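You operate a simulated robot arm through the tools that you are given. There is no shell and no other tool. Be economical: measure what you need, move in short steps, check, and stop when the job is done.

Carry out the task below with a simulated robot arm. There is one attempt and no reset: what you move stays moved.

## Task
Gauge short chain one for stretch and sort it.
Fine: lay it along the chain gauge, tag at the clamp; clamp, slide home, read, slide back, unclamp; 105 mm or less green tray, more orange tray.

It is judged by the outcome, as a careful person would: the job done as asked, and still so three seconds after it is handed in. It fails if anything else is knocked over, pushed out of place, dropped, spilled or broken.

## Robot
A 7-joint arm with a three-finger gripper on a trunk, on a base that drives. Base frame: it is fixed to the floor where the robot stands at the start and does not move with it; the origin is under the middle of the robot, x ahead of it, y to its left, z up; the surface under the hand at the start is at about z = 905. Units: mm, rad, N and s.
Its first joint turns from -2.897 to 2.897 rad. Places, roughly: bed of the chain gauge [700, 300, 900]; chain clamp [800, 400, 1000]; chain gauge [800, 200, 900]; chain slide [700, 100, 900]; inside of the green tray [500, 0, 900]; inside of the orange tray [600, 0, 900]. Payload 2.69 kg.
The TCP is the grasp point between the finger pads, 29 mm short of the fingertips. In the tool frame z runs along the fingers and y along their closing line. Largest opening 120 mm; the body of the gripper starts 78 mm behind the TCP.
Orientation is told as [roll, pitch, yaw] about the base's x, y, z axes, in that order, counted from this pose: with the fingers straight down and closing along the base's y, the tool's x points along the base's -x, its y along +y and its z along -z.

## Interface
- The arm moves only by the tool arm_command. Its argument "series" is a list of rows, each a list of 6 numbers: the shift along the base's x, y, z in units of 30 mm (1.0 is 30 mm), then the turn, a rotation vector about the base's x, y, z in units of 6 degrees (1.0 is 6 degrees). In form: [[x, y, z, rx, ry, rz], ...]. A call has 1 to 20 rows; each row shifts and turns the commanded pose from where the row before left it. "claw" is the gripper command, from -1 (shut) to 1 (fully open), values between in proportion, set as the call begins (left out, the last holds). A call with a number of a shift or a turn outside -1 to 1 is refused whole. Each row takes 0.2 s and may step no farther than 50 mm and 0.15 rad from the row before; otherwise, or with a gripper value out of range, the whole call is refused. A pose out of reach is approached as far as the arm can. The call stops where the force on the tool passes 40 N (or 10 N more than at its start, if that is more) or the arm is blocked; 0.2 s more then pass. The fingers move at their own pace and stop on an object; they squeeze with about 36 N. The grip force told is the motor's: it shows also when the fingers shut on nothing. Time passes only in rows, and 0.2 s behind the last, so rows that do not move let the fingers close. The reply holds the time, the measured pose of the TCP, the force on the tool along the base axes, the opening and the grip force, in the units named above and with some noise, with the torque about the TCP (base axes, N m) and any sound that the robot's microphone picked up, and new pictures: "show" is both (left out), scene, wrist or none.
- Cameras (640 x 400 px; columns grow to the right, rows downward): "scene" is now at [331.4, 162.4, 1344.7]; the picture's right is [-0.28, -0.96, 0.00], its down [-0.49, 0.15, -0.86] and it looks along [0.82, -0.24, -0.52] (base axes); focal length 214 px, centre (320, 200). "wrist" rides on the gripper at [63, 0, -104] in the tool frame; the picture's right is [0.00, 1.00, 0.00], its down [-0.83, 0.00, -0.56] and it looks along [-0.56, 0.00, 0.83] (tool axes); focal length 275 px, centre (320, 200). There is no depth. A picture from a camera that has moved, and an enlarged one, comes with that camera's place and axes in the base frame and with its lens.
- slide_trunk(by): slides the trunk up (or, below 0, down) by that many mm; the arm and the scene camera ride with it, the base frame stays. It gives what a move gives, with no picture.
- base_move(legs): drives the robot by 1 to 6 legs, each [ahead, left, turn to the left] in mm, mm and rad, along the robot's own axes; the way and the turn of a leg run together, so that a leg with both is an arc; at most 1500 mm and 3.142 rad a leg. The arm and the cameras ride along, it lands a little off, and it stops where it bumps. It gives what a move gives, and a new picture of the scene camera.
- aim_head(pan, tilt): turns the head with the scene camera to pan (to the left, within 2.496 rad either way) and tilt (down, from -0.506 to 1.204), counted from straight ahead of the robot. It gives what a move gives, and a new picture of the scene camera.
- enlarge(camera, box): a new picture of the part [left, top, right, bottom] of that camera's present view, enlarged. It takes no simulated time.
- finish_job(): hands the job in; it is judged then, once.

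Work in short steps. Places have to be worked out from the pictures, the camera data and where the tool is seen: move nearer, look again, correct. Check each grasp and each placing, and mend what went wrong. You have 120 turns and 260 pictures in all, those below and enlarged ones among them. Open the gripper and draw the arm clear of the work before you hand the job in, unless the task says otherwise; then end with one line.

The tools are called as a command line: name --pt "numbers of a row" for each row, then --argument value for the rest, lists and objects as JSON in quotes. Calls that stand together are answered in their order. arm_command: Moves the arm, as the interface text tells. Its arguments: {"type":"object","properties":{"series":{"type":"array"},"claw":{"type":"number"},"show":{"type":"string","enum":["both","scene","wrist","none"]}},"required":["series"]} The other tools are called the same way: slide_trunk (by) slides the trunk up or down; base_move (legs) drives the base; aim_head (pan, tilt) turns the head that bears the scene camera; enlarge (camera, box) takes an enlarged picture of a part of a camera's view; finish_job () hands the job in.

At the start:

```text
time_s: 0.0
tcp_pos: [527.7, -36.8, 1252.3]
orientation: [-0.001, 0.001, 0.002]
force: [-0.3, 0.4, 0.1]
ft_torque: [0.02, -0.01, -0.03]
opening: 119.8
gripper_force: 0.0
trunk travel left (down, up): [-325.0, 261.0]
robot x, y, heading: [-0.6, -0.5, -0.001]
head pan, tilt: [-0.288, 0.541]
```

scene: 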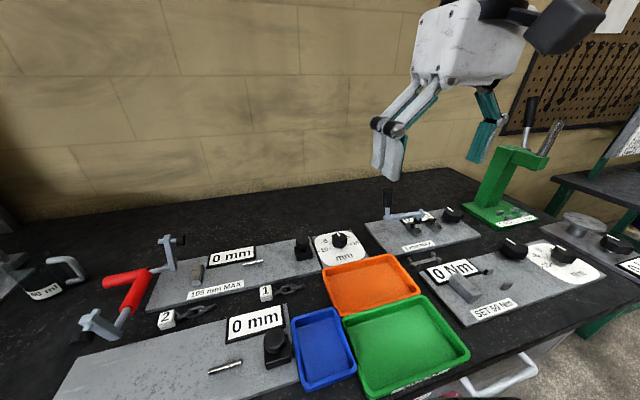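
wrist: 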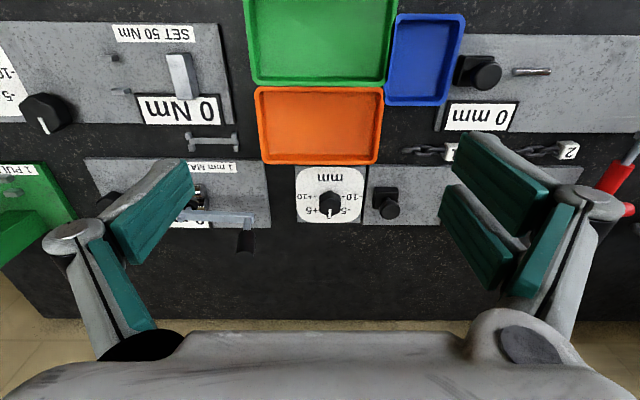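

The chain gauge seems to be the plate marked "105 mm MAX", with chains tagged 1 and 2 in front of it. I'll turn the head toward it and enlarge.

aim_head --pan 0.2 --tilt 0.7

enlarge --camera "scene" --box '[160, 120, 480, 320]'

```text
time_s: 0.9
tcp_pos: [527.7, -35.6, 1252.9]
orientation: [-0.001, 0.001, -0.002]
force: [0.3, 0.1, 0.0]
ft_torque: [0.02, 0.02, 0.01]
opening: 120.0
gripper_force: 0.1
trunk travel left (down, up): [-325.0, 261.0]
robot x, y, heading: [2.3, 3.0, 0.002]
head pan, tilt: [0.201, 0.7]
camera scene: at [328.3, 204.9, 1330.9], right [0.2, -0.98, 0.0], down [-0.63, -0.13, -0.77], along [0.75, 0.15, -0.64], focal length 214 px, centre (320, 200)
```

scene: 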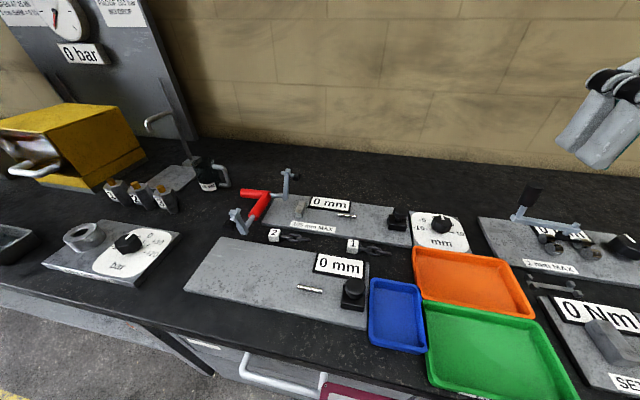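

```text
2.00 times, centred on (320, 220) of scene
camera zoom: at [328.3, 204.9, 1330.9], right [0.2, -0.98, 0.0], down [-0.63, -0.13, -0.77], along [0.75, 0.15, -0.64], focal length 429 px, centre (320, 160)
```

zoom: 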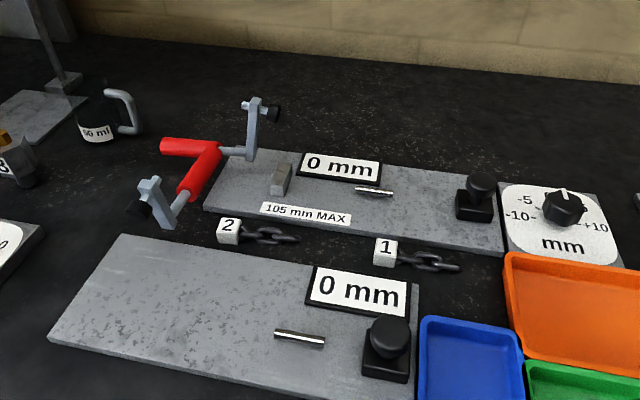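

Chain 1 lies at about x 663, y 100–190. The far gauge plate spans x 690–800, y 50–437. I'll move the hand over it to look with the wrist camera.

arm_command --pt "0.19 0.98 -0.37 0 0 0" --pt "0.19 0.98 -0.37 0 0 0" --pt "0.19 0.98 -0.37 0 0 0" --pt "0.19 0.98 -0.37 0 0 0" --pt "0.19 0.98 -0.37 0 0 0" --pt "0.19 0.98 -0.37 0 0 0" --pt "0.19 0.98 -0.37 0 0 0" --pt "0.19 0.98 -0.37 0 0 0" --pt "0.19 0.98 -0.37 0 0 0" --show "both"

enlarge --camera "wrist" --box '[160, 0, 480, 200]'

```text
time_s: 2.9
tcp_pos: [579.9, 229.0, 1152.7]
orientation: [0.002, 0.0, 0.0]
force: [-0.4, 0.0, 0.0]
ft_torque: [0.02, -0.04, 0.01]
opening: 119.9
gripper_force: 0.0
trunk travel left (down, up): [-325.0, 261.0]
robot x, y, heading: [-0.0, 1.2, -0.003]
head pan, tilt: [0.201, 0.7]
camera scene: at [328.1, 204.8, 1330.9], right [0.2, -0.98, 0.0], down [-0.63, -0.13, -0.77], along [0.75, 0.15, -0.64], focal length 214 px, centre (320, 200)
camera wrist: at [514.7, 228.1, 1256.1], right [0.0, 1.0, 0.0], down [0.83, 0.0, 0.56], along [0.56, 0.0, -0.83], focal length 275 px, centre (320, 200)
```

scene: 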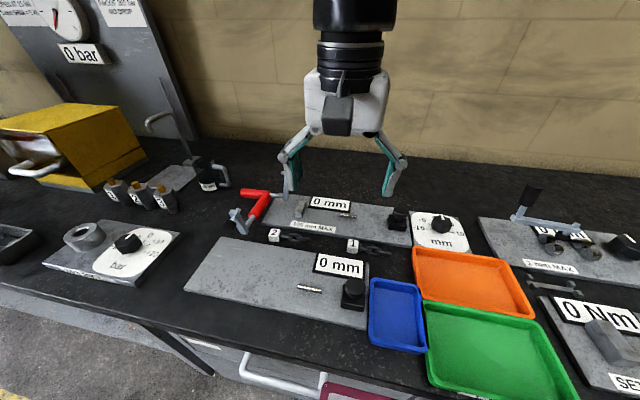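
wrist: 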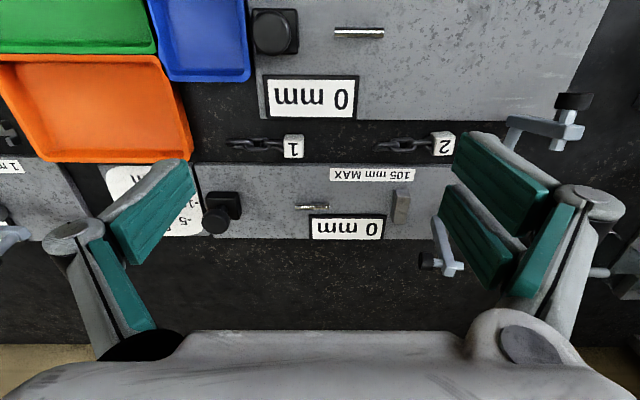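

```text
2.00 times, centred on (320, 100) of wrist
camera zoom: at [514.7, 228.1, 1256.1], right [0.0, 1.0, 0.0], down [0.83, 0.0, 0.56], along [0.56, 0.0, -0.83], focal length 551 px, centre (320, 400)
```

zoom: 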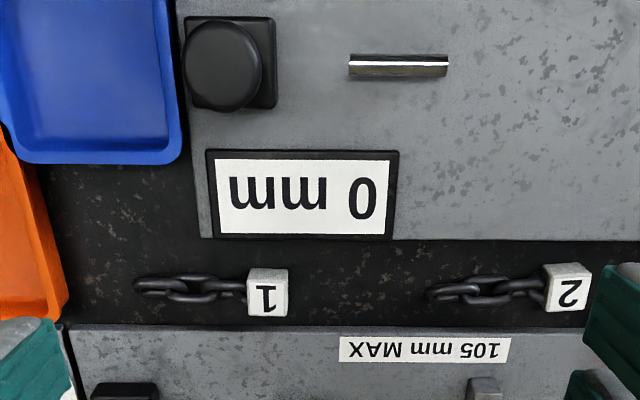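

The far gauge with "105 mm MAX" is the chain gauge. I'll move to y≈330 to see the clamp and block.

arm_command --pt "0 1 0 0 0 0" --pt "0 1 0 0 0 0" --pt "0 1 0 0 0 0" --pt "0 0.6 0 0 0 0" --show "none"

enlarge --camera "wrist" --box '[160, 100, 480, 300]'

enlarge --camera "scene" --box '[220, 170, 380, 270]'

enlarge --camera "scene" --box '[370, 190, 530, 290]'

```text
time_s: 3.9
tcp_pos: [579.4, 336.9, 1150.6]
orientation: [-0.001, 0.0, 0.0]
force: [-0.6, -0.2, -0.5]
ft_torque: [0.01, -0.01, -0.01]
opening: 120.3
gripper_force: 0.0
trunk travel left (down, up): [-325.0, 261.0]
robot x, y, heading: [-2.4, 2.7, 0.0]
head pan, tilt: [0.201, 0.7]
```

```text
2.00 times, centred on (320, 200) of wrist
camera zoom: at [514.9, 336.0, 1255.1], right [0.0, 1.0, 0.0], down [0.83, 0.0, 0.56], along [0.56, 0.0, -0.83], focal length 551 px, centre (320, 200)
```

zoom: 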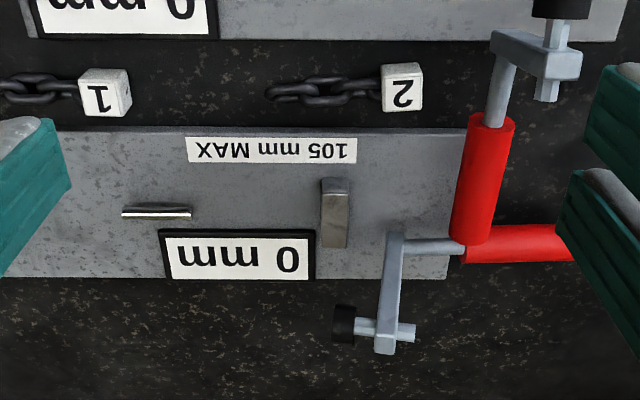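

```text
4.00 times, centred on (300, 220) of scene
camera zoom: at [328.3, 204.8, 1330.9], right [0.2, -0.98, 0.0], down [-0.63, -0.13, -0.76], along [0.75, 0.15, -0.64], focal length 858 px, centre (400, 120)
```

zoom: 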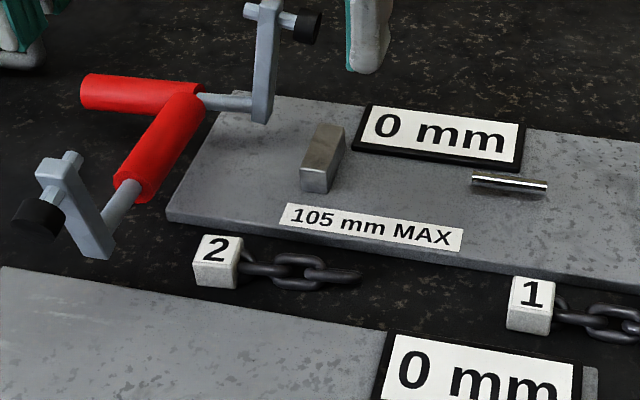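

```text
4.00 times, centred on (450, 240) of scene
camera zoom: at [328.3, 204.8, 1330.9], right [0.2, -0.98, 0.0], down [-0.63, -0.13, -0.76], along [0.75, 0.15, -0.64], focal length 858 px, centre (-200, 40)
```

zoom: 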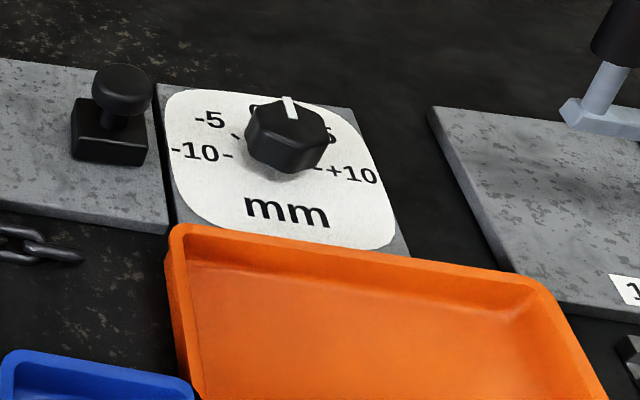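

The far clamp appears to be a standing arm with the red handle lying toward +y. I need a closer look at its pivot, so I'll move above it and take close views.

arm_command --pt "0.3 1 -0.5 0 0 0" --pt "0.3 1 -0.5 0 0 0" --show "none"

enlarge --camera "wrist" --box '[160, 60, 480, 260]'

enlarge --camera "scene" --box '[220, 160, 320, 222]'

```text
time_s: 4.5
tcp_pos: [596.6, 396.1, 1122.4]
orientation: [-0.001, -0.001, 0.0]
force: [0.1, 0.0, 0.0]
ft_torque: [0.03, -0.01, 0.01]
opening: 119.8
gripper_force: 0.1
trunk travel left (down, up): [-325.0, 261.0]
robot x, y, heading: [1.4, -1.4, -0.001]
head pan, tilt: [0.201, 0.7]
```

```text
2.00 times, centred on (320, 160) of wrist
camera zoom: at [532.6, 396.0, 1225.4], right [0.0, 1.0, 0.0], down [0.83, 0.0, 0.56], along [0.56, 0.0, -0.83], focal length 551 px, centre (320, 280)
```

zoom: 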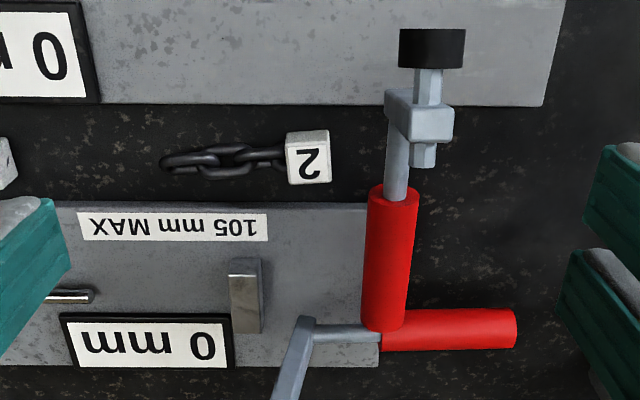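

```text
6.40 times, centred on (270, 191) of scene
camera zoom: at [328.1, 204.6, 1331.0], right [0.2, -0.98, 0.0], down [-0.63, -0.13, -0.77], along [0.75, 0.15, -0.64], focal length 1373 px, centre (640, 258)
```

zoom: 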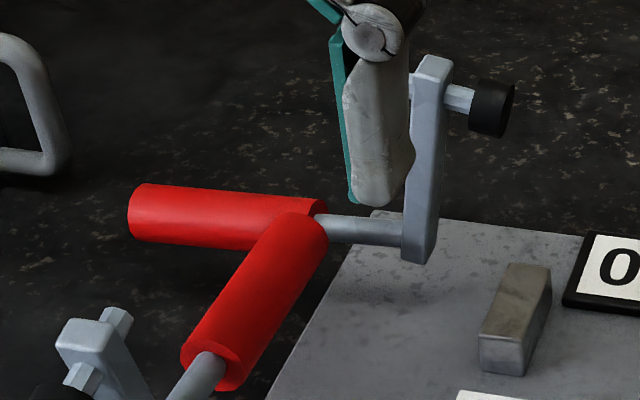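

Triangulated: clamp tip at about (754, 349, 1032), arm base at (753, 386, 950). Next I'll look closely at the slide and the pin.

arm_command --pt "0 -1 0 0 0 0" --pt "0 -1 0 0 0 0" --pt "0 -1 0 0 0 0" --pt "0 -1 0 0 0 0" --pt "0 -1 0 0 0 0" --pt "0.3 -1 0 0 0 0" --pt "0.3 -1 -1 0 0 0" --pt "0.3 -1 -1 0 0 0" --show "wrist"

enlarge --camera "wrist" --box '[160, 60, 480, 260]'

enlarge --camera "scene" --box '[320, 190, 420, 252]'

```text
time_s: 6.3
tcp_pos: [624.0, 155.7, 1062.4]
orientation: [0.0, 0.0, 0.0]
force: [-0.5, -0.5, 0.2]
ft_torque: [-0.02, -0.04, 0.01]
opening: 120.1
gripper_force: 0.0
trunk travel left (down, up): [-325.0, 261.0]
robot x, y, heading: [2.0, -2.2, -0.003]
head pan, tilt: [0.201, 0.7]
camera wrist: at [559.5, 155.3, 1166.3], right [-0.01, 1.0, 0.0], down [0.83, 0.0, 0.56], along [0.56, 0.0, -0.83], focal length 275 px, centre (320, 200)
```

wrist: 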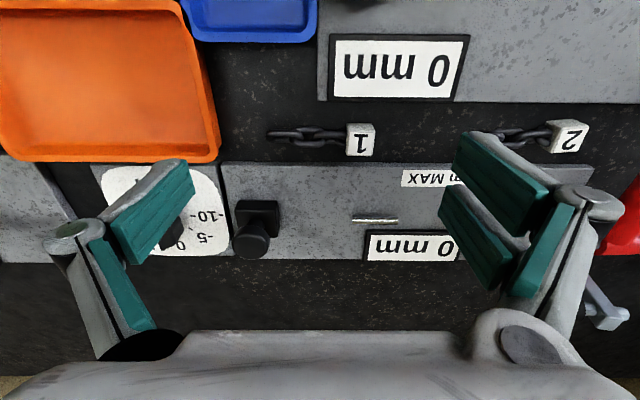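

```text
2.00 times, centred on (320, 160) of wrist
camera zoom: at [559.5, 155.3, 1166.3], right [-0.01, 1.0, 0.0], down [0.83, 0.0, 0.56], along [0.56, 0.0, -0.83], focal length 551 px, centre (320, 280)
```

zoom: 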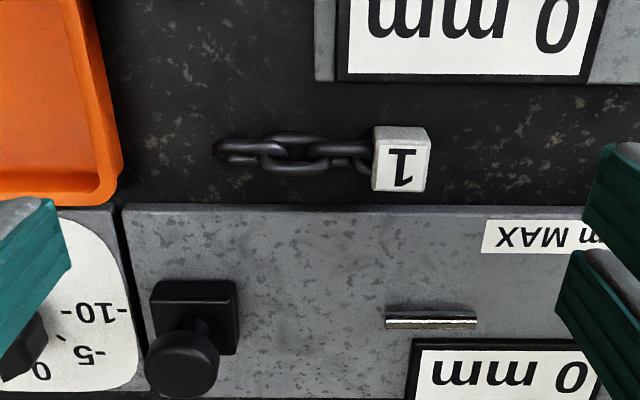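

```text
6.40 times, centred on (370, 221) of scene
camera zoom: at [328.1, 205.2, 1330.9], right [0.2, -0.98, 0.0], down [-0.63, -0.13, -0.76], along [0.75, 0.15, -0.64], focal length 1373 px, centre (0, 66)
```

zoom: 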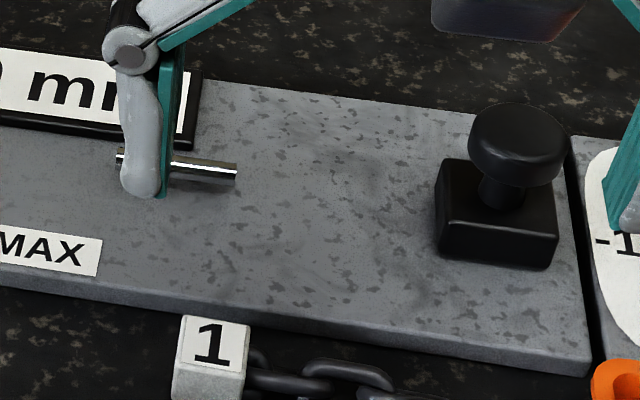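

Pin, slide and knob are roughly located, though height estimates carry ~15 mm error. I'll take a closer view of the block and the pin together.

arm_command --pt "0 1 0 0 0 0" --pt "0 1 0 0 0 0" --pt "0 1 0 0 0 0" --pt "0 1 0 0 0 0" --pt "0.3 0.3 0 0 0 0" --show "none"

enlarge --camera "wrist" --box '[200, 100, 440, 250]'

aim_head --pan 0.2 --tilt 0.5

slide_trunk --by -150

enlarge --camera "scene" --box '[200, 180, 440, 330]'

```text
time_s: 7.5
tcp_pos: [631.2, 283.9, 1061.9]
orientation: [0.0, 0.001, 0.001]
force: [-0.3, -0.1, -0.2]
ft_torque: [0.0, 0.0, 0.0]
opening: 119.8
gripper_force: 0.0
trunk travel left (down, up): [-325.0, 261.0]
robot x, y, heading: [0.5, -0.3, 0.002]
head pan, tilt: [0.201, 0.7]
```

```text
2.67 times, centred on (320, 175) of wrist
camera zoom: at [568.0, 283.9, 1165.5], right [0.0, 1.0, 0.0], down [0.83, 0.0, 0.56], along [0.56, 0.0, -0.83], focal length 734 px, centre (320, 267)
```

zoom: 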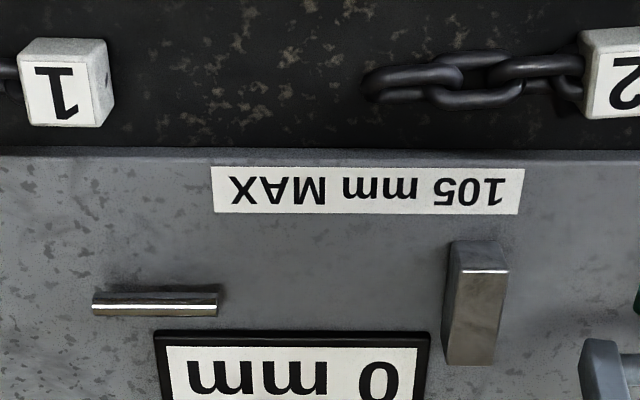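

```text
time_s: 8.3
tcp_pos: [631.6, 284.5, 1061.6]
orientation: [0.0, 0.0, 0.0]
force: [-0.1, 0.5, 0.4]
ft_torque: [-0.01, 0.0, 0.01]
opening: 120.1
gripper_force: 0.1
trunk travel left (down, up): [-325.0, 261.0]
robot x, y, heading: [0.6, 0.7, 0.004]
head pan, tilt: [0.201, 0.499]
camera scene: at [334.2, 206.2, 1348.5], right [0.2, -0.98, 0.0], down [-0.47, -0.1, -0.88], along [0.86, 0.17, -0.48], focal length 214 px, centre (320, 200)
```

scene: 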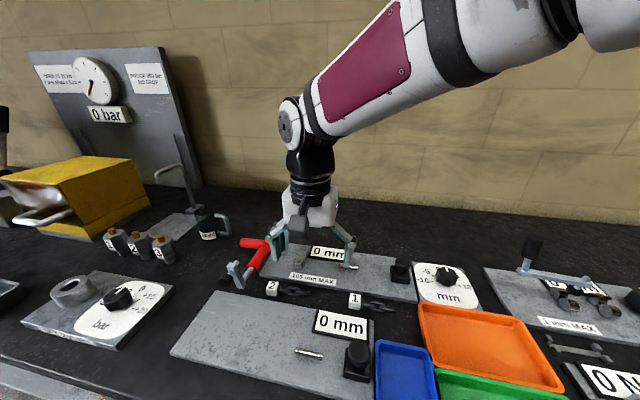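

```text
time_s: 10.1
tcp_pos: [650.7, 284.4, 910.9]
orientation: [0.03, -0.024, -0.012]
force: [12.7, 14.1, 69.8]
ft_torque: [0.89, -1.02, 0.84]
opening: 120.0
gripper_force: 0.0
trunk travel left (down, up): [-176.0, 410.0]
robot x, y, heading: [-10.9, -1.8, -0.003]
head pan, tilt: [0.201, 0.499]
stopped: the force on the tool passed its limit at 133 N (the readings are from after the stop); the commanded pose is now the measured one
```

```text
2.67 times, centred on (320, 255) of scene
camera zoom: at [355.7, 202.5, 1204.7], right [0.2, -0.98, 0.0], down [-0.46, -0.09, -0.88], along [0.87, 0.17, -0.47], focal length 572 px, centre (320, 53)
```

zoom: 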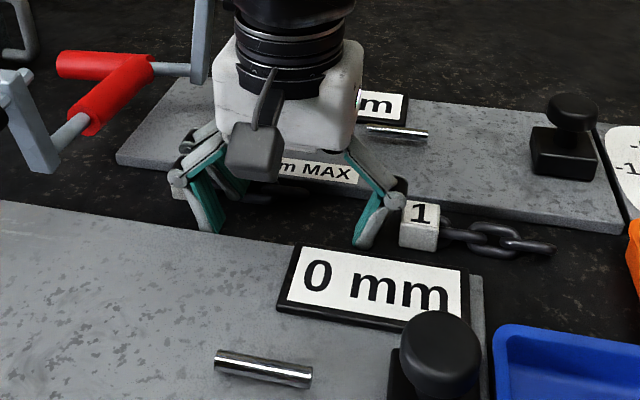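

The trunk carried the arm down with it and the fingers touched the bench. I'll raise it straight back up at once, then check whether anything shifted.

slide_trunk --by 150

enlarge --camera "scene" --box '[200, 200, 440, 350]'

enlarge --camera "wrist" --box '[0, 0, 640, 400]'

```text
time_s: 12.1
tcp_pos: [690.4, 281.0, 972.6]
orientation: [0.028, -0.026, -0.008]
force: [0.6, -0.3, 0.3]
ft_torque: [-0.01, 0.01, -0.01]
opening: 119.9
gripper_force: 0.1
trunk travel left (down, up): [-238.0, 348.0]
robot x, y, heading: [-8.8, -2.3, -0.001]
head pan, tilt: [0.201, 0.499]
stopped: the arm was blocked; the commanded pose is now the measured one
```

```text
2.67 times, centred on (320, 275) of scene
camera zoom: at [373.2, 205.7, 1251.7], right [0.2, -0.98, 0.0], down [-0.48, -0.1, -0.87], along [0.85, 0.17, -0.49], focal length 572 px, centre (320, 0)
```

zoom: 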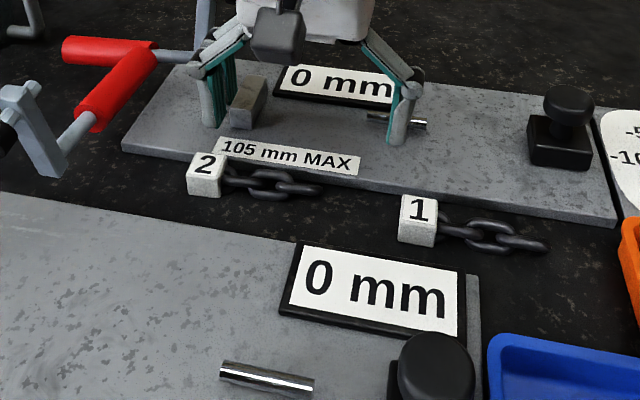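

```text
1.00 times, centred on (320, 200) of wrist (not enlarged: the box is as wide or as high as the picture)
camera zoom: at [622.3, 278.6, 1074.4], right [0.0, 1.0, 0.03], down [0.82, -0.02, 0.58], along [0.58, 0.02, -0.82], focal length 275 px, centre (320, 200)
```

zoom: 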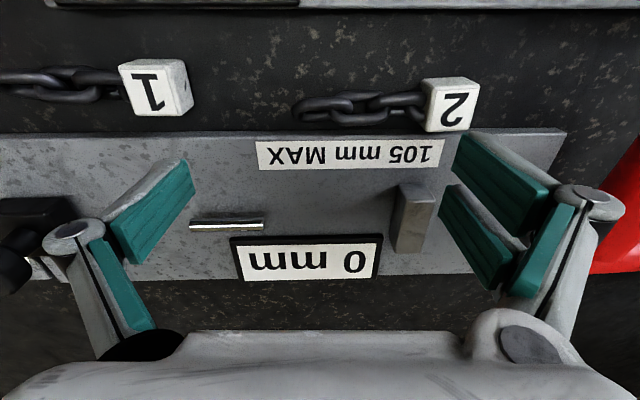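

The chains look unmoved, but the trunk stopped short and the hand sits at z 973, with no force on it. I'll raise the trunk a little again and look.

slide_trunk --by 60

aim_head --pan 0.2 --tilt 0.6

```text
time_s: 13.1
tcp_pos: [673.8, 278.2, 1042.2]
orientation: [0.026, -0.027, -0.009]
force: [0.3, -0.6, -0.2]
ft_torque: [0.03, 0.0, 0.0]
opening: 120.0
gripper_force: 0.1
trunk travel left (down, up): [-298.0, 288.0]
robot x, y, heading: [-13.9, -1.9, -0.0]
head pan, tilt: [0.201, 0.499]
```

```text
time_s: 13.7
tcp_pos: [672.5, 278.0, 1041.7]
orientation: [0.026, -0.027, -0.011]
force: [-0.5, 0.2, -0.2]
ft_torque: [0.03, -0.01, -0.01]
opening: 120.0
gripper_force: 0.1
trunk travel left (down, up): [-298.0, 288.0]
robot x, y, heading: [-15.1, -4.8, -0.007]
head pan, tilt: [0.201, 0.6]
camera scene: at [329.1, 201.8, 1312.3], right [0.2, -0.98, 0.0], down [-0.55, -0.11, -0.83], along [0.81, 0.16, -0.56], focal length 214 px, centre (320, 200)
```

scene: 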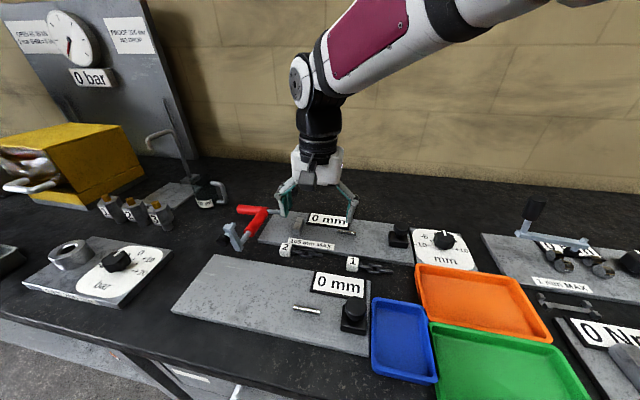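

The arm is free and nothing appears to have moved. I'll straighten the tool and take an enlarged wrist picture for measurement.

arm_command --pt "0 0 0 -0.25 0.26 0.1" --pt "-0.5 0.3 0 0 0 0" --pt "0 0 0 0 0 0" --show "none"

enlarge --camera "wrist" --box '[200, 100, 440, 250]'

enlarge --camera "wrist" --box '[0, 50, 320, 250]'

enlarge --camera "scene" --box '[220, 190, 380, 290]'

```text
time_s: 14.5
tcp_pos: [657.3, 286.9, 1041.3]
orientation: [-0.001, 0.0, 0.0]
force: [-0.2, -0.4, -0.2]
ft_torque: [0.01, 0.01, -0.01]
opening: 120.0
gripper_force: 0.1
trunk travel left (down, up): [-298.0, 288.0]
robot x, y, heading: [-14.2, -4.6, -0.008]
head pan, tilt: [0.201, 0.6]
```

```text
2.67 times, centred on (320, 175) of wrist
camera zoom: at [593.1, 286.3, 1144.5], right [-0.01, 1.0, 0.0], down [0.83, 0.01, 0.56], along [0.56, 0.0, -0.83], focal length 734 px, centre (320, 267)
```

zoom: 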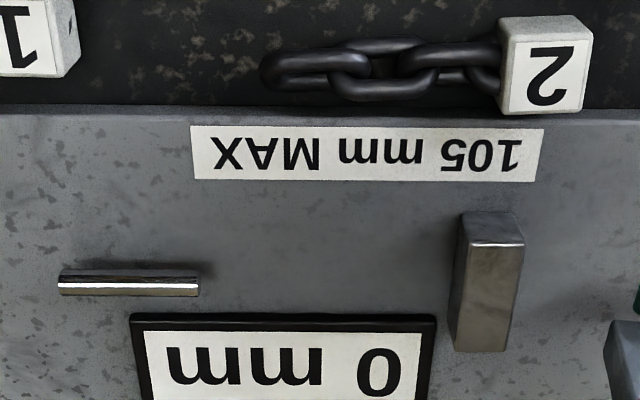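

```text
2.00 times, centred on (160, 150) of wrist
camera zoom: at [593.1, 286.3, 1144.5], right [-0.01, 1.0, 0.0], down [0.83, 0.01, 0.56], along [0.56, 0.0, -0.83], focal length 551 px, centre (640, 300)
```

zoom: 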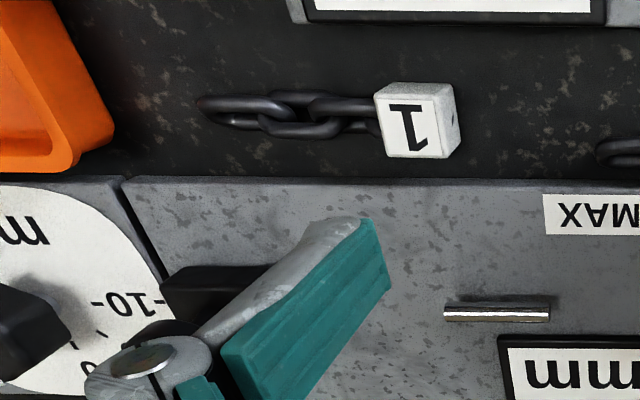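

```text
4.00 times, centred on (300, 240) of scene
camera zoom: at [329.1, 201.7, 1312.2], right [0.2, -0.98, 0.0], down [-0.55, -0.11, -0.83], along [0.81, 0.16, -0.56], focal length 858 px, centre (400, 40)
```

zoom: 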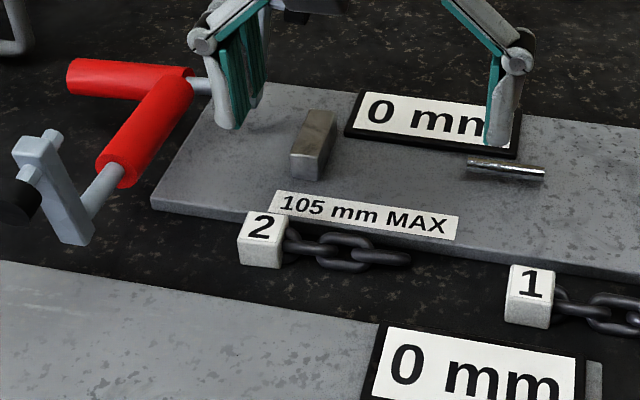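

Measured: plate top z≈918, block y 335–353, x 721–768, pin x≈739, y 197–245, z≈937. I'll inspect the slide and the mm dial from above before touching anything.

arm_command --pt "0 0 1 0 0 0" --pt "-0.3 -1 0.5 0 0 0" --pt "-0.3 -1 0 0 0 0" --pt "0 -1 0 0 0 0" --pt "0 -1 0 0 0 0" --pt "0 -1 0 0 0 0" --pt "0 -1 0 0 0 0" --pt "0 -1 0 0 0 0" --pt "0 -1 0 0 0 0" --show "none"

enlarge --camera "wrist" --box '[180, 80, 460, 255]'

enlarge --camera "scene" --box '[370, 210, 490, 285]'

```text
time_s: 16.5
tcp_pos: [639.9, 48.7, 1086.1]
orientation: [-0.002, 0.001, 0.003]
force: [0.0, -0.3, 0.7]
ft_torque: [-0.02, 0.0, 0.01]
opening: 120.1
gripper_force: 0.1
trunk travel left (down, up): [-298.0, 288.0]
robot x, y, heading: [-10.3, -3.9, -0.007]
head pan, tilt: [0.201, 0.6]
```

```text
2.29 times, centred on (320, 168) of wrist
camera zoom: at [575.6, 48.5, 1188.9], right [-0.01, 1.0, 0.0], down [0.83, 0.01, 0.56], along [0.56, 0.0, -0.83], focal length 629 px, centre (320, 274)
```

zoom: 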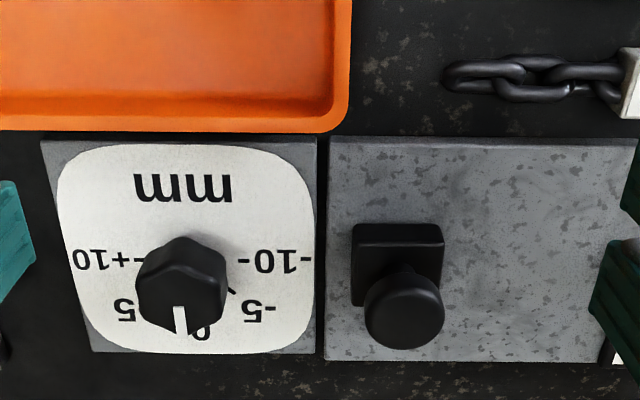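

```text
5.33 times, centred on (430, 248) of scene
camera zoom: at [329.1, 201.9, 1312.1], right [0.2, -0.98, 0.0], down [-0.55, -0.11, -0.83], along [0.81, 0.16, -0.57], focal length 1144 px, centre (-267, -53)
```

zoom: 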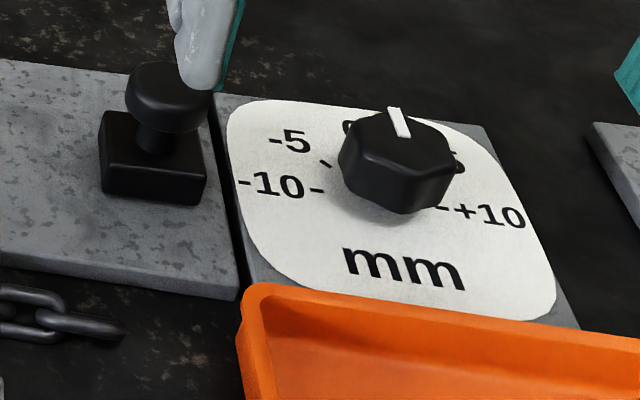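

The dial pointer looks near 0; I'll zoom in more to verify, without touching it.

enlarge --camera "wrist" --box '[210, 140, 322, 240]'

```text
4.00 times, centred on (266, 190) of wrist
camera zoom: at [575.6, 48.5, 1188.9], right [-0.01, 1.0, 0.0], down [0.83, 0.01, 0.56], along [0.56, 0.0, -0.83], focal length 1101 px, centre (536, 240)
```

zoom: 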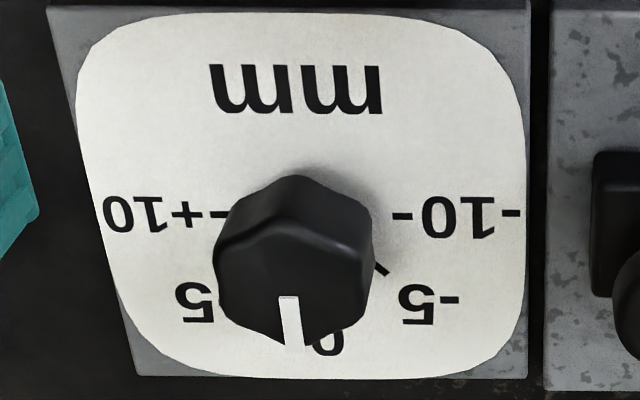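

The dial is at 0. To understand the pin, I'll try the slide gently: position the hand, half open, above the slide knob at about (742, 86).

arm_command --pt "0.9 0.32 0 0 0 0" --pt "0.9 0.32 0 0 0 0" --pt "0.8 0.3 0 0 0 0" --pt "0.8 0.3 -0.8 0 0 0" --pt "0 0 -0.7 0 0 0" --claw 0.1 --show "wrist"

enlarge --camera "scene" --box '[340, 180, 460, 255]'

```text
time_s: 17.7
tcp_pos: [740.5, 84.0, 1041.3]
orientation: [0.0, -0.001, 0.002]
force: [0.1, 0.1, 0.5]
ft_torque: [0.0, -0.01, 0.0]
opening: 66.0
gripper_force: 0.1
trunk travel left (down, up): [-298.0, 288.0]
robot x, y, heading: [-14.4, -3.7, -0.0]
head pan, tilt: [0.201, 0.6]
camera wrist: at [676.9, 83.7, 1144.8], right [-0.01, 1.0, 0.0], down [0.83, 0.01, 0.56], along [0.56, 0.0, -0.83], focal length 275 px, centre (320, 200)
```

wrist: 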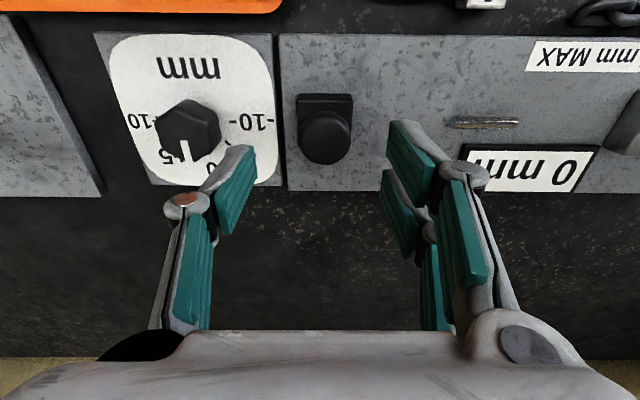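

```text
5.33 times, centred on (400, 218) of scene
camera zoom: at [329.0, 201.7, 1312.2], right [0.2, -0.98, 0.0], down [-0.55, -0.11, -0.83], along [0.81, 0.16, -0.56], focal length 1144 px, centre (-107, 107)
```

zoom: 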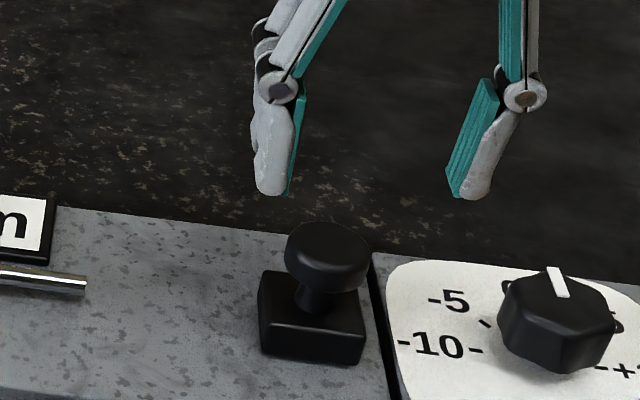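

The knob is at about (741, 87), under the hand. I'll lower to z≈974 and look before closing.

arm_command --pt "0 0.1 -0.8 0 0 0" --pt "0 0 -0.7 0 0 0" --pt "0 0 -0.7 0 0 0" --show "scene"

enlarge --camera "scene" --box '[340, 190, 460, 265]'

enlarge --camera "wrist" --box '[160, 100, 480, 300]'

```text
time_s: 18.5
tcp_pos: [740.9, 86.6, 974.4]
orientation: [-0.002, -0.002, 0.002]
force: [1.2, -0.3, 0.9]
ft_torque: [0.02, -0.02, -0.02]
opening: 65.8
gripper_force: 0.0
trunk travel left (down, up): [-298.0, 288.0]
robot x, y, heading: [-19.0, 1.9, 0.0]
head pan, tilt: [0.201, 0.6]
camera scene: at [329.0, 201.7, 1312.2], right [0.2, -0.98, 0.0], down [-0.55, -0.11, -0.83], along [0.81, 0.16, -0.56], focal length 214 px, centre (320, 200)
```

scene: 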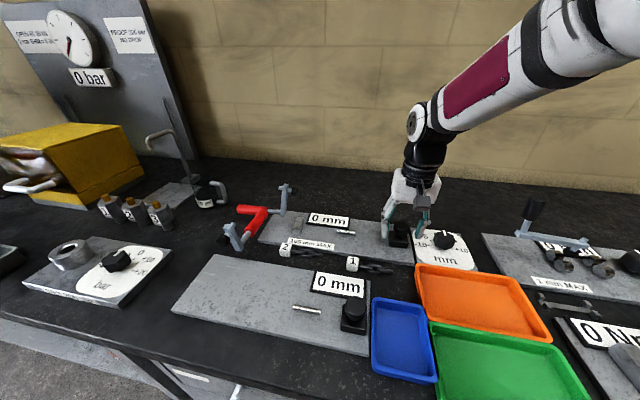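

```text
5.33 times, centred on (400, 228) of scene
camera zoom: at [329.0, 201.7, 1312.2], right [0.2, -0.98, 0.0], down [-0.55, -0.11, -0.83], along [0.81, 0.16, -0.56], focal length 1144 px, centre (-107, 53)
```

zoom: 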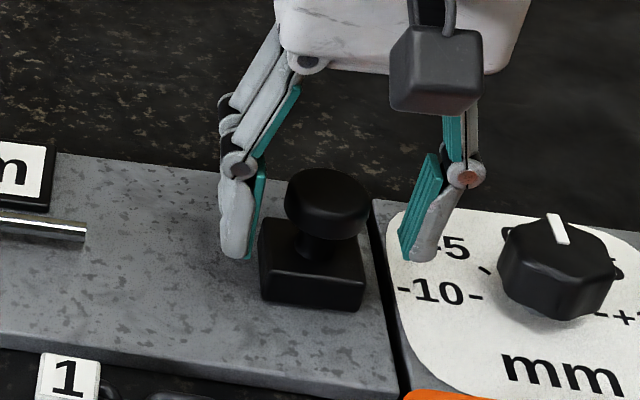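

```text
2.00 times, centred on (320, 200) of wrist
camera zoom: at [677.1, 87.2, 1078.2], right [-0.01, 1.0, 0.0], down [0.83, 0.01, 0.56], along [0.56, 0.0, -0.83], focal length 551 px, centre (320, 200)
```

zoom: 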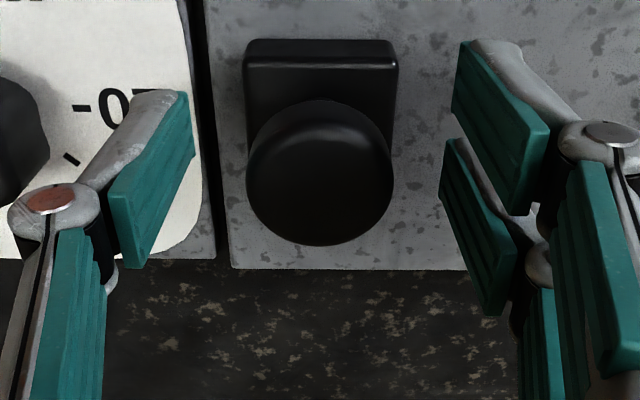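

Knob is centred between the fingers at TCP height. Closing on it.

arm_command --pt "0 0 0 0 0 0" --pt "0 0 0 0 0 0" --claw -1 --show "none"

```text
time_s: 19.1
tcp_pos: [742.0, 87.9, 975.2]
orientation: [0.001, -0.001, 0.0]
force: [-0.6, 0.6, 0.9]
ft_torque: [0.0, -0.22, 0.01]
opening: 34.4
gripper_force: 44.6
trunk travel left (down, up): [-298.0, 288.0]
robot x, y, heading: [-12.7, -1.7, -0.007]
head pan, tilt: [0.201, 0.6]
```

Gripped (34 mm). I'll slide +y by 24 mm in small steps and see whether the pin goes along.

arm_command --pt "0 0.2 0 0 0 0" --pt "0 0.3 0 0 0 0" --pt "0 0.3 0 0 0 0" --show "none"

enlarge --camera "scene" --box '[300, 190, 460, 290]'

```text
time_s: 19.9
tcp_pos: [741.0, 112.2, 974.1]
orientation: [-0.001, -0.001, 0.001]
force: [-1.0, -1.9, 5.8]
ft_torque: [0.05, -0.33, 0.07]
opening: 34.3
gripper_force: 45.1
trunk travel left (down, up): [-298.0, 288.0]
robot x, y, heading: [-15.1, -1.2, -0.002]
head pan, tilt: [0.201, 0.6]
```

```text
4.00 times, centred on (380, 240) of scene
camera zoom: at [328.9, 201.6, 1312.3], right [0.2, -0.98, 0.0], down [-0.55, -0.11, -0.83], along [0.81, 0.16, -0.56], focal length 858 px, centre (80, 40)
```

zoom: 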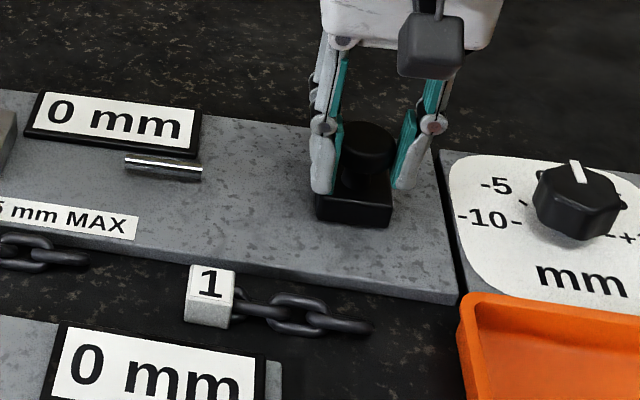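

The pin did move with the slide, but by less (~14 mm). I'll check for lag and then move another 24 mm.

arm_command --pt "0 0.4 0 0 0 0" --pt "0 0.4 0 0 0 0" --pt "0 0 0 0 0 0" --pt "0 0 0 0 0 0" --show "none"

enlarge --camera "scene" --box '[300, 190, 460, 290]'

```text
time_s: 20.9
tcp_pos: [741.5, 136.7, 974.4]
orientation: [-0.001, -0.002, 0.002]
force: [-3.2, 0.3, 12.8]
ft_torque: [0.01, 0.09, 0.0]
opening: 34.6
gripper_force: 45.1
trunk travel left (down, up): [-298.0, 288.0]
robot x, y, heading: [-12.7, -5.9, -0.004]
head pan, tilt: [0.201, 0.6]
```

```text
4.00 times, centred on (380, 240) of scene
camera zoom: at [328.6, 201.7, 1312.4], right [0.2, -0.98, 0.0], down [-0.55, -0.11, -0.83], along [0.81, 0.16, -0.56], focal length 858 px, centre (80, 40)
```

zoom: 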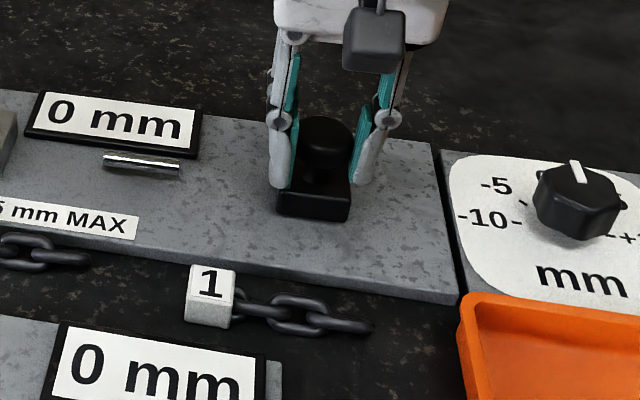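

The pin is driven by the slide at about 0.6 ratio. I'll return the slide to its start and release it.

arm_command --pt "0 -0.4 0 0 0 0" --pt "0 -0.4 0 0 0 0" --pt "0 -0.4 0 0 0 0" --pt "0 -0.45 0 0 0 0" --pt "0 0 0 0 0 0" --show "none"

enlarge --camera "scene" --box '[300, 190, 460, 290]'

```text
time_s: 22.1
tcp_pos: [741.7, 85.9, 975.0]
orientation: [0.0, -0.002, 0.003]
force: [-0.8, 11.3, 10.6]
ft_torque: [0.44, -0.01, -0.12]
opening: 34.5
gripper_force: 45.3
trunk travel left (down, up): [-298.0, 288.0]
robot x, y, heading: [-15.6, -4.1, -0.006]
head pan, tilt: [0.201, 0.6]
```

```text
4.00 times, centred on (380, 240) of scene
camera zoom: at [328.8, 202.3, 1312.2], right [0.2, -0.98, 0.0], down [-0.55, -0.11, -0.83], along [0.81, 0.16, -0.56], focal length 858 px, centre (80, 40)
```

zoom: 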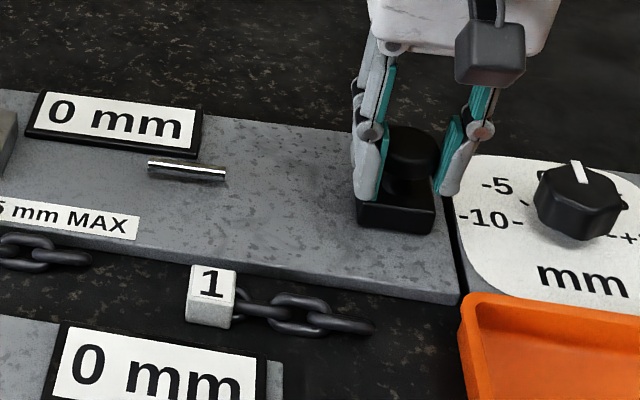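

The slide is back at its stop. Release, rise, and go to the clamp handle (about y 490), turning the hand 90° on the way.

arm_command --pt "0 0 0 0 0 0" --pt "0 0 1 0 0 0" --pt "0 0 1 0 0 0" --pt "0 0 1 0 0 0" --pt "0 0 1 0 0 0" --pt "0 0 1 0 0 0" --pt "0 0 1 0 0 0" --claw 0.3 --show "none"

arm_command --pt "0 0.85 0 0 0 1" --pt "0 0.85 0 0 0 1" --pt "0 0.85 0 0 0 1" --pt "0 0.85 0 0 0 1" --pt "0 0.85 0 0 0 1" --pt "0 0.85 0 0 0 1" --pt "0 0.85 0 0 0 1" --pt "0 0.85 0 0 0 1" --pt "0 0.85 0 0 0 1" --pt "0 0.85 0 0 0 1" --pt "0 0.85 0 0 0 1" --pt "0 0.85 0 0 0 1" --pt "0 0.85 0 0 0 1" --pt "0 0.85 0 0 0 1" --pt "0 0.85 0 0 0 1" --show "both"

```text
time_s: 23.7
tcp_pos: [740.8, 87.0, 1155.1]
orientation: [-0.001, -0.001, 0.002]
force: [0.1, -0.6, -0.7]
ft_torque: [0.05, 0.0, 0.03]
opening: 78.0
gripper_force: 0.1
trunk travel left (down, up): [-298.0, 288.0]
robot x, y, heading: [-16.9, -2.6, 0.001]
head pan, tilt: [0.201, 0.6]
```

```text
time_s: 26.9
tcp_pos: [740.2, 460.5, 1156.2]
orientation: [-0.002, -0.001, 1.539]
force: [-0.9, 0.5, 0.9]
ft_torque: [-0.03, -0.01, 0.0]
opening: 78.0
gripper_force: 0.1
out of reach, approached as far as the arm can: row 15
trunk travel left (down, up): [-298.0, 288.0]
robot x, y, heading: [-11.0, -5.6, -0.001]
head pan, tilt: [0.201, 0.6]
camera scene: at [329.0, 201.6, 1312.3], right [0.2, -0.98, 0.0], down [-0.55, -0.11, -0.83], along [0.81, 0.16, -0.56], focal length 214 px, centre (320, 200)
camera wrist: at [737.6, 397.2, 1258.9], right [-1.0, 0.03, 0.0], down [0.02, 0.83, 0.56], along [0.02, 0.56, -0.83], focal length 275 px, centre (320, 200)
```

scene: 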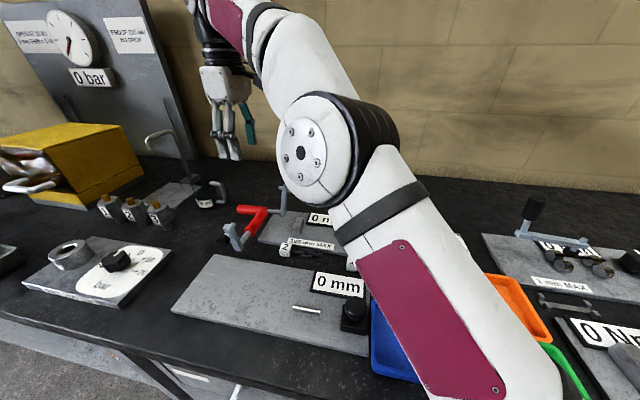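
wrist: 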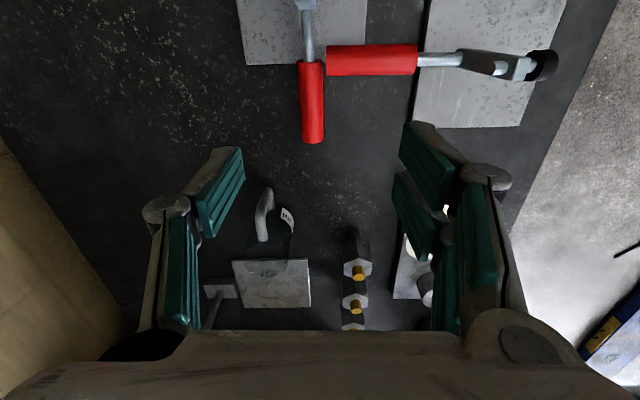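

The handle runs y 435–518 at x≈749. I'll move above its outer end and descend to about z 1030.

arm_command --pt "0.1 0.4 -0.8 0 0 0.1" --pt "0.1 0.4 -0.8 0 0 0.1" --pt "0.1 0.4 -0.9 0 0 0.1" --pt "0 0.1 -0.9 0 0 0" --pt "0 0 -0.8 0 0 0" --show "both"

```text
time_s: 28.1
tcp_pos: [750.0, 498.3, 1028.0]
orientation: [0.001, 0.0, 1.602]
force: [0.0, -0.3, 0.4]
ft_torque: [0.03, 0.01, 0.0]
opening: 77.9
gripper_force: 0.0
trunk travel left (down, up): [-298.0, 288.0]
robot x, y, heading: [-15.8, 0.2, -0.002]
head pan, tilt: [0.201, 0.6]
camera scene: at [329.0, 201.8, 1312.2], right [0.2, -0.98, 0.0], down [-0.55, -0.11, -0.83], along [0.81, 0.16, -0.56], focal length 214 px, centre (320, 200)
camera wrist: at [751.0, 436.0, 1132.1], right [-1.0, -0.04, 0.0], down [-0.03, 0.83, 0.56], along [-0.02, 0.56, -0.83], focal length 275 px, centre (320, 200)
```

scene: 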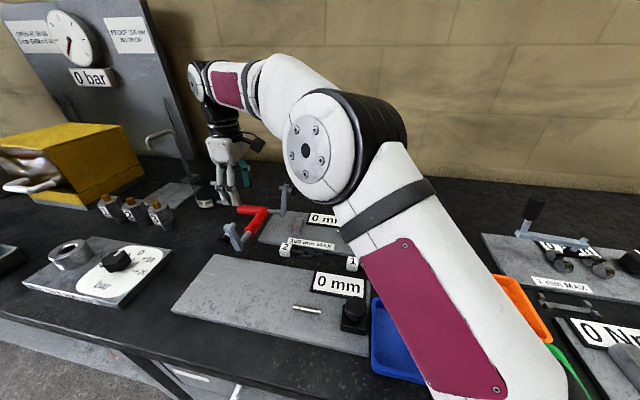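
wrist: 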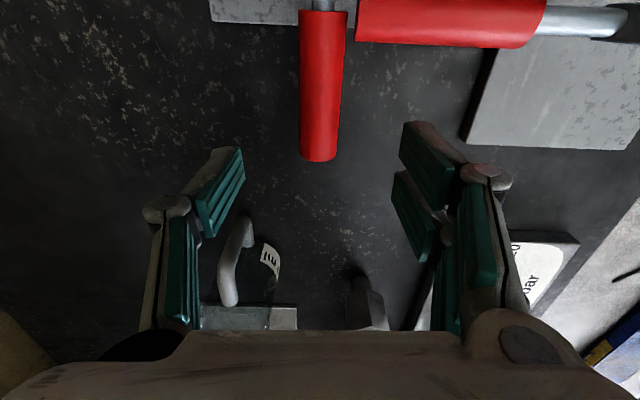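

Handle axis is at x≈750, z≈955, end y≈520. Descend to grip height at y≈502.

arm_command --pt "0 0.1 -0.8 0 0 -0.3" --pt "0 0 -0.8 0 0 0" --pt "0 0 -0.8 0 0 0" --pt "0 0 0 0 0 0" --show "wrist"

```text
time_s: 29.1
tcp_pos: [750.7, 501.4, 955.8]
orientation: [-0.001, 0.001, 1.572]
force: [0.5, 0.9, -0.7]
ft_torque: [-0.01, -0.03, 0.0]
opening: 77.7
gripper_force: 0.0
trunk travel left (down, up): [-298.0, 288.0]
robot x, y, heading: [-13.4, -3.5, -0.002]
head pan, tilt: [0.201, 0.6]
camera wrist: at [749.1, 438.5, 1059.2], right [-1.0, -0.01, 0.0], down [-0.01, 0.83, 0.56], along [0.0, 0.56, -0.83], focal length 275 px, centre (320, 200)
```

wrist: 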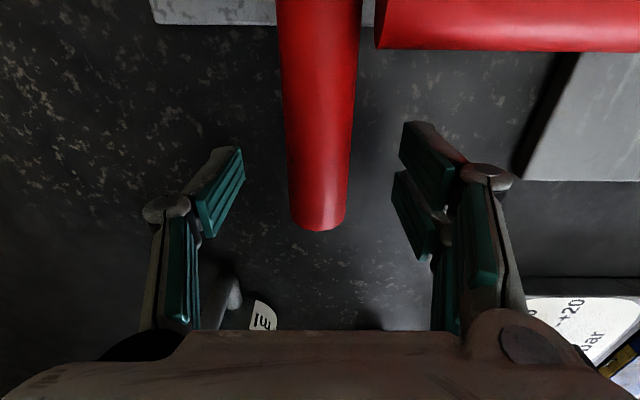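

The handle lies between the pads with its end ~18 mm beyond. Closing.

arm_command --pt "0 0 0 0 0 0" --pt "0 0 0 0 0 0" --claw -1 --show "none"

```text
time_s: 29.7
tcp_pos: [751.2, 502.1, 956.4]
orientation: [-0.002, -0.002, 1.572]
force: [4.4, 2.3, 1.2]
ft_torque: [-0.2, -0.1, -0.33]
opening: 24.1
gripper_force: 44.9
trunk travel left (down, up): [-298.0, 288.0]
robot x, y, heading: [-17.3, 0.6, -0.002]
head pan, tilt: [0.201, 0.6]
```

Gripped (24 mm). I'll lift the first ~15° of the arc and watch forces.

arm_command --pt "0 -0.02 0.33 0 0 0" --pt "0 -0.05 0.33 0 0 0" --pt "0 -0.08 0.3 0 0 0" --show "none"

enlarge --camera "scene" --box '[200, 150, 360, 250]'

```text
time_s: 30.5
tcp_pos: [750.1, 499.6, 984.2]
orientation: [-0.001, 0.0, 1.573]
force: [6.3, 10.3, -13.7]
ft_torque: [1.29, -0.01, -0.43]
opening: 24.9
gripper_force: 44.9
trunk travel left (down, up): [-298.0, 288.0]
robot x, y, heading: [-18.0, -5.1, -0.002]
head pan, tilt: [0.201, 0.6]
```

```text
4.00 times, centred on (280, 200) of scene
camera zoom: at [329.8, 202.6, 1311.8], right [0.2, -0.98, 0.0], down [-0.55, -0.11, -0.82], along [0.81, 0.16, -0.57], focal length 858 px, centre (480, 200)
```

zoom: 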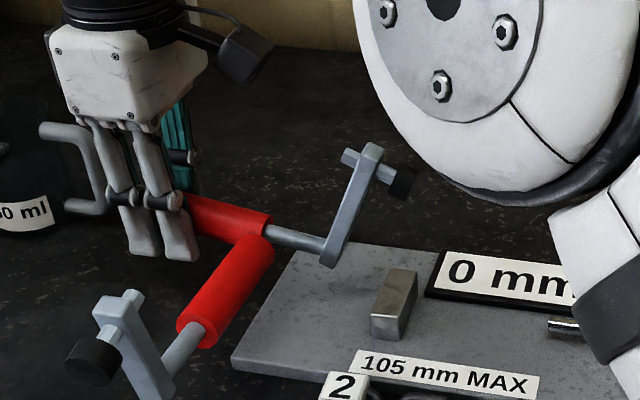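

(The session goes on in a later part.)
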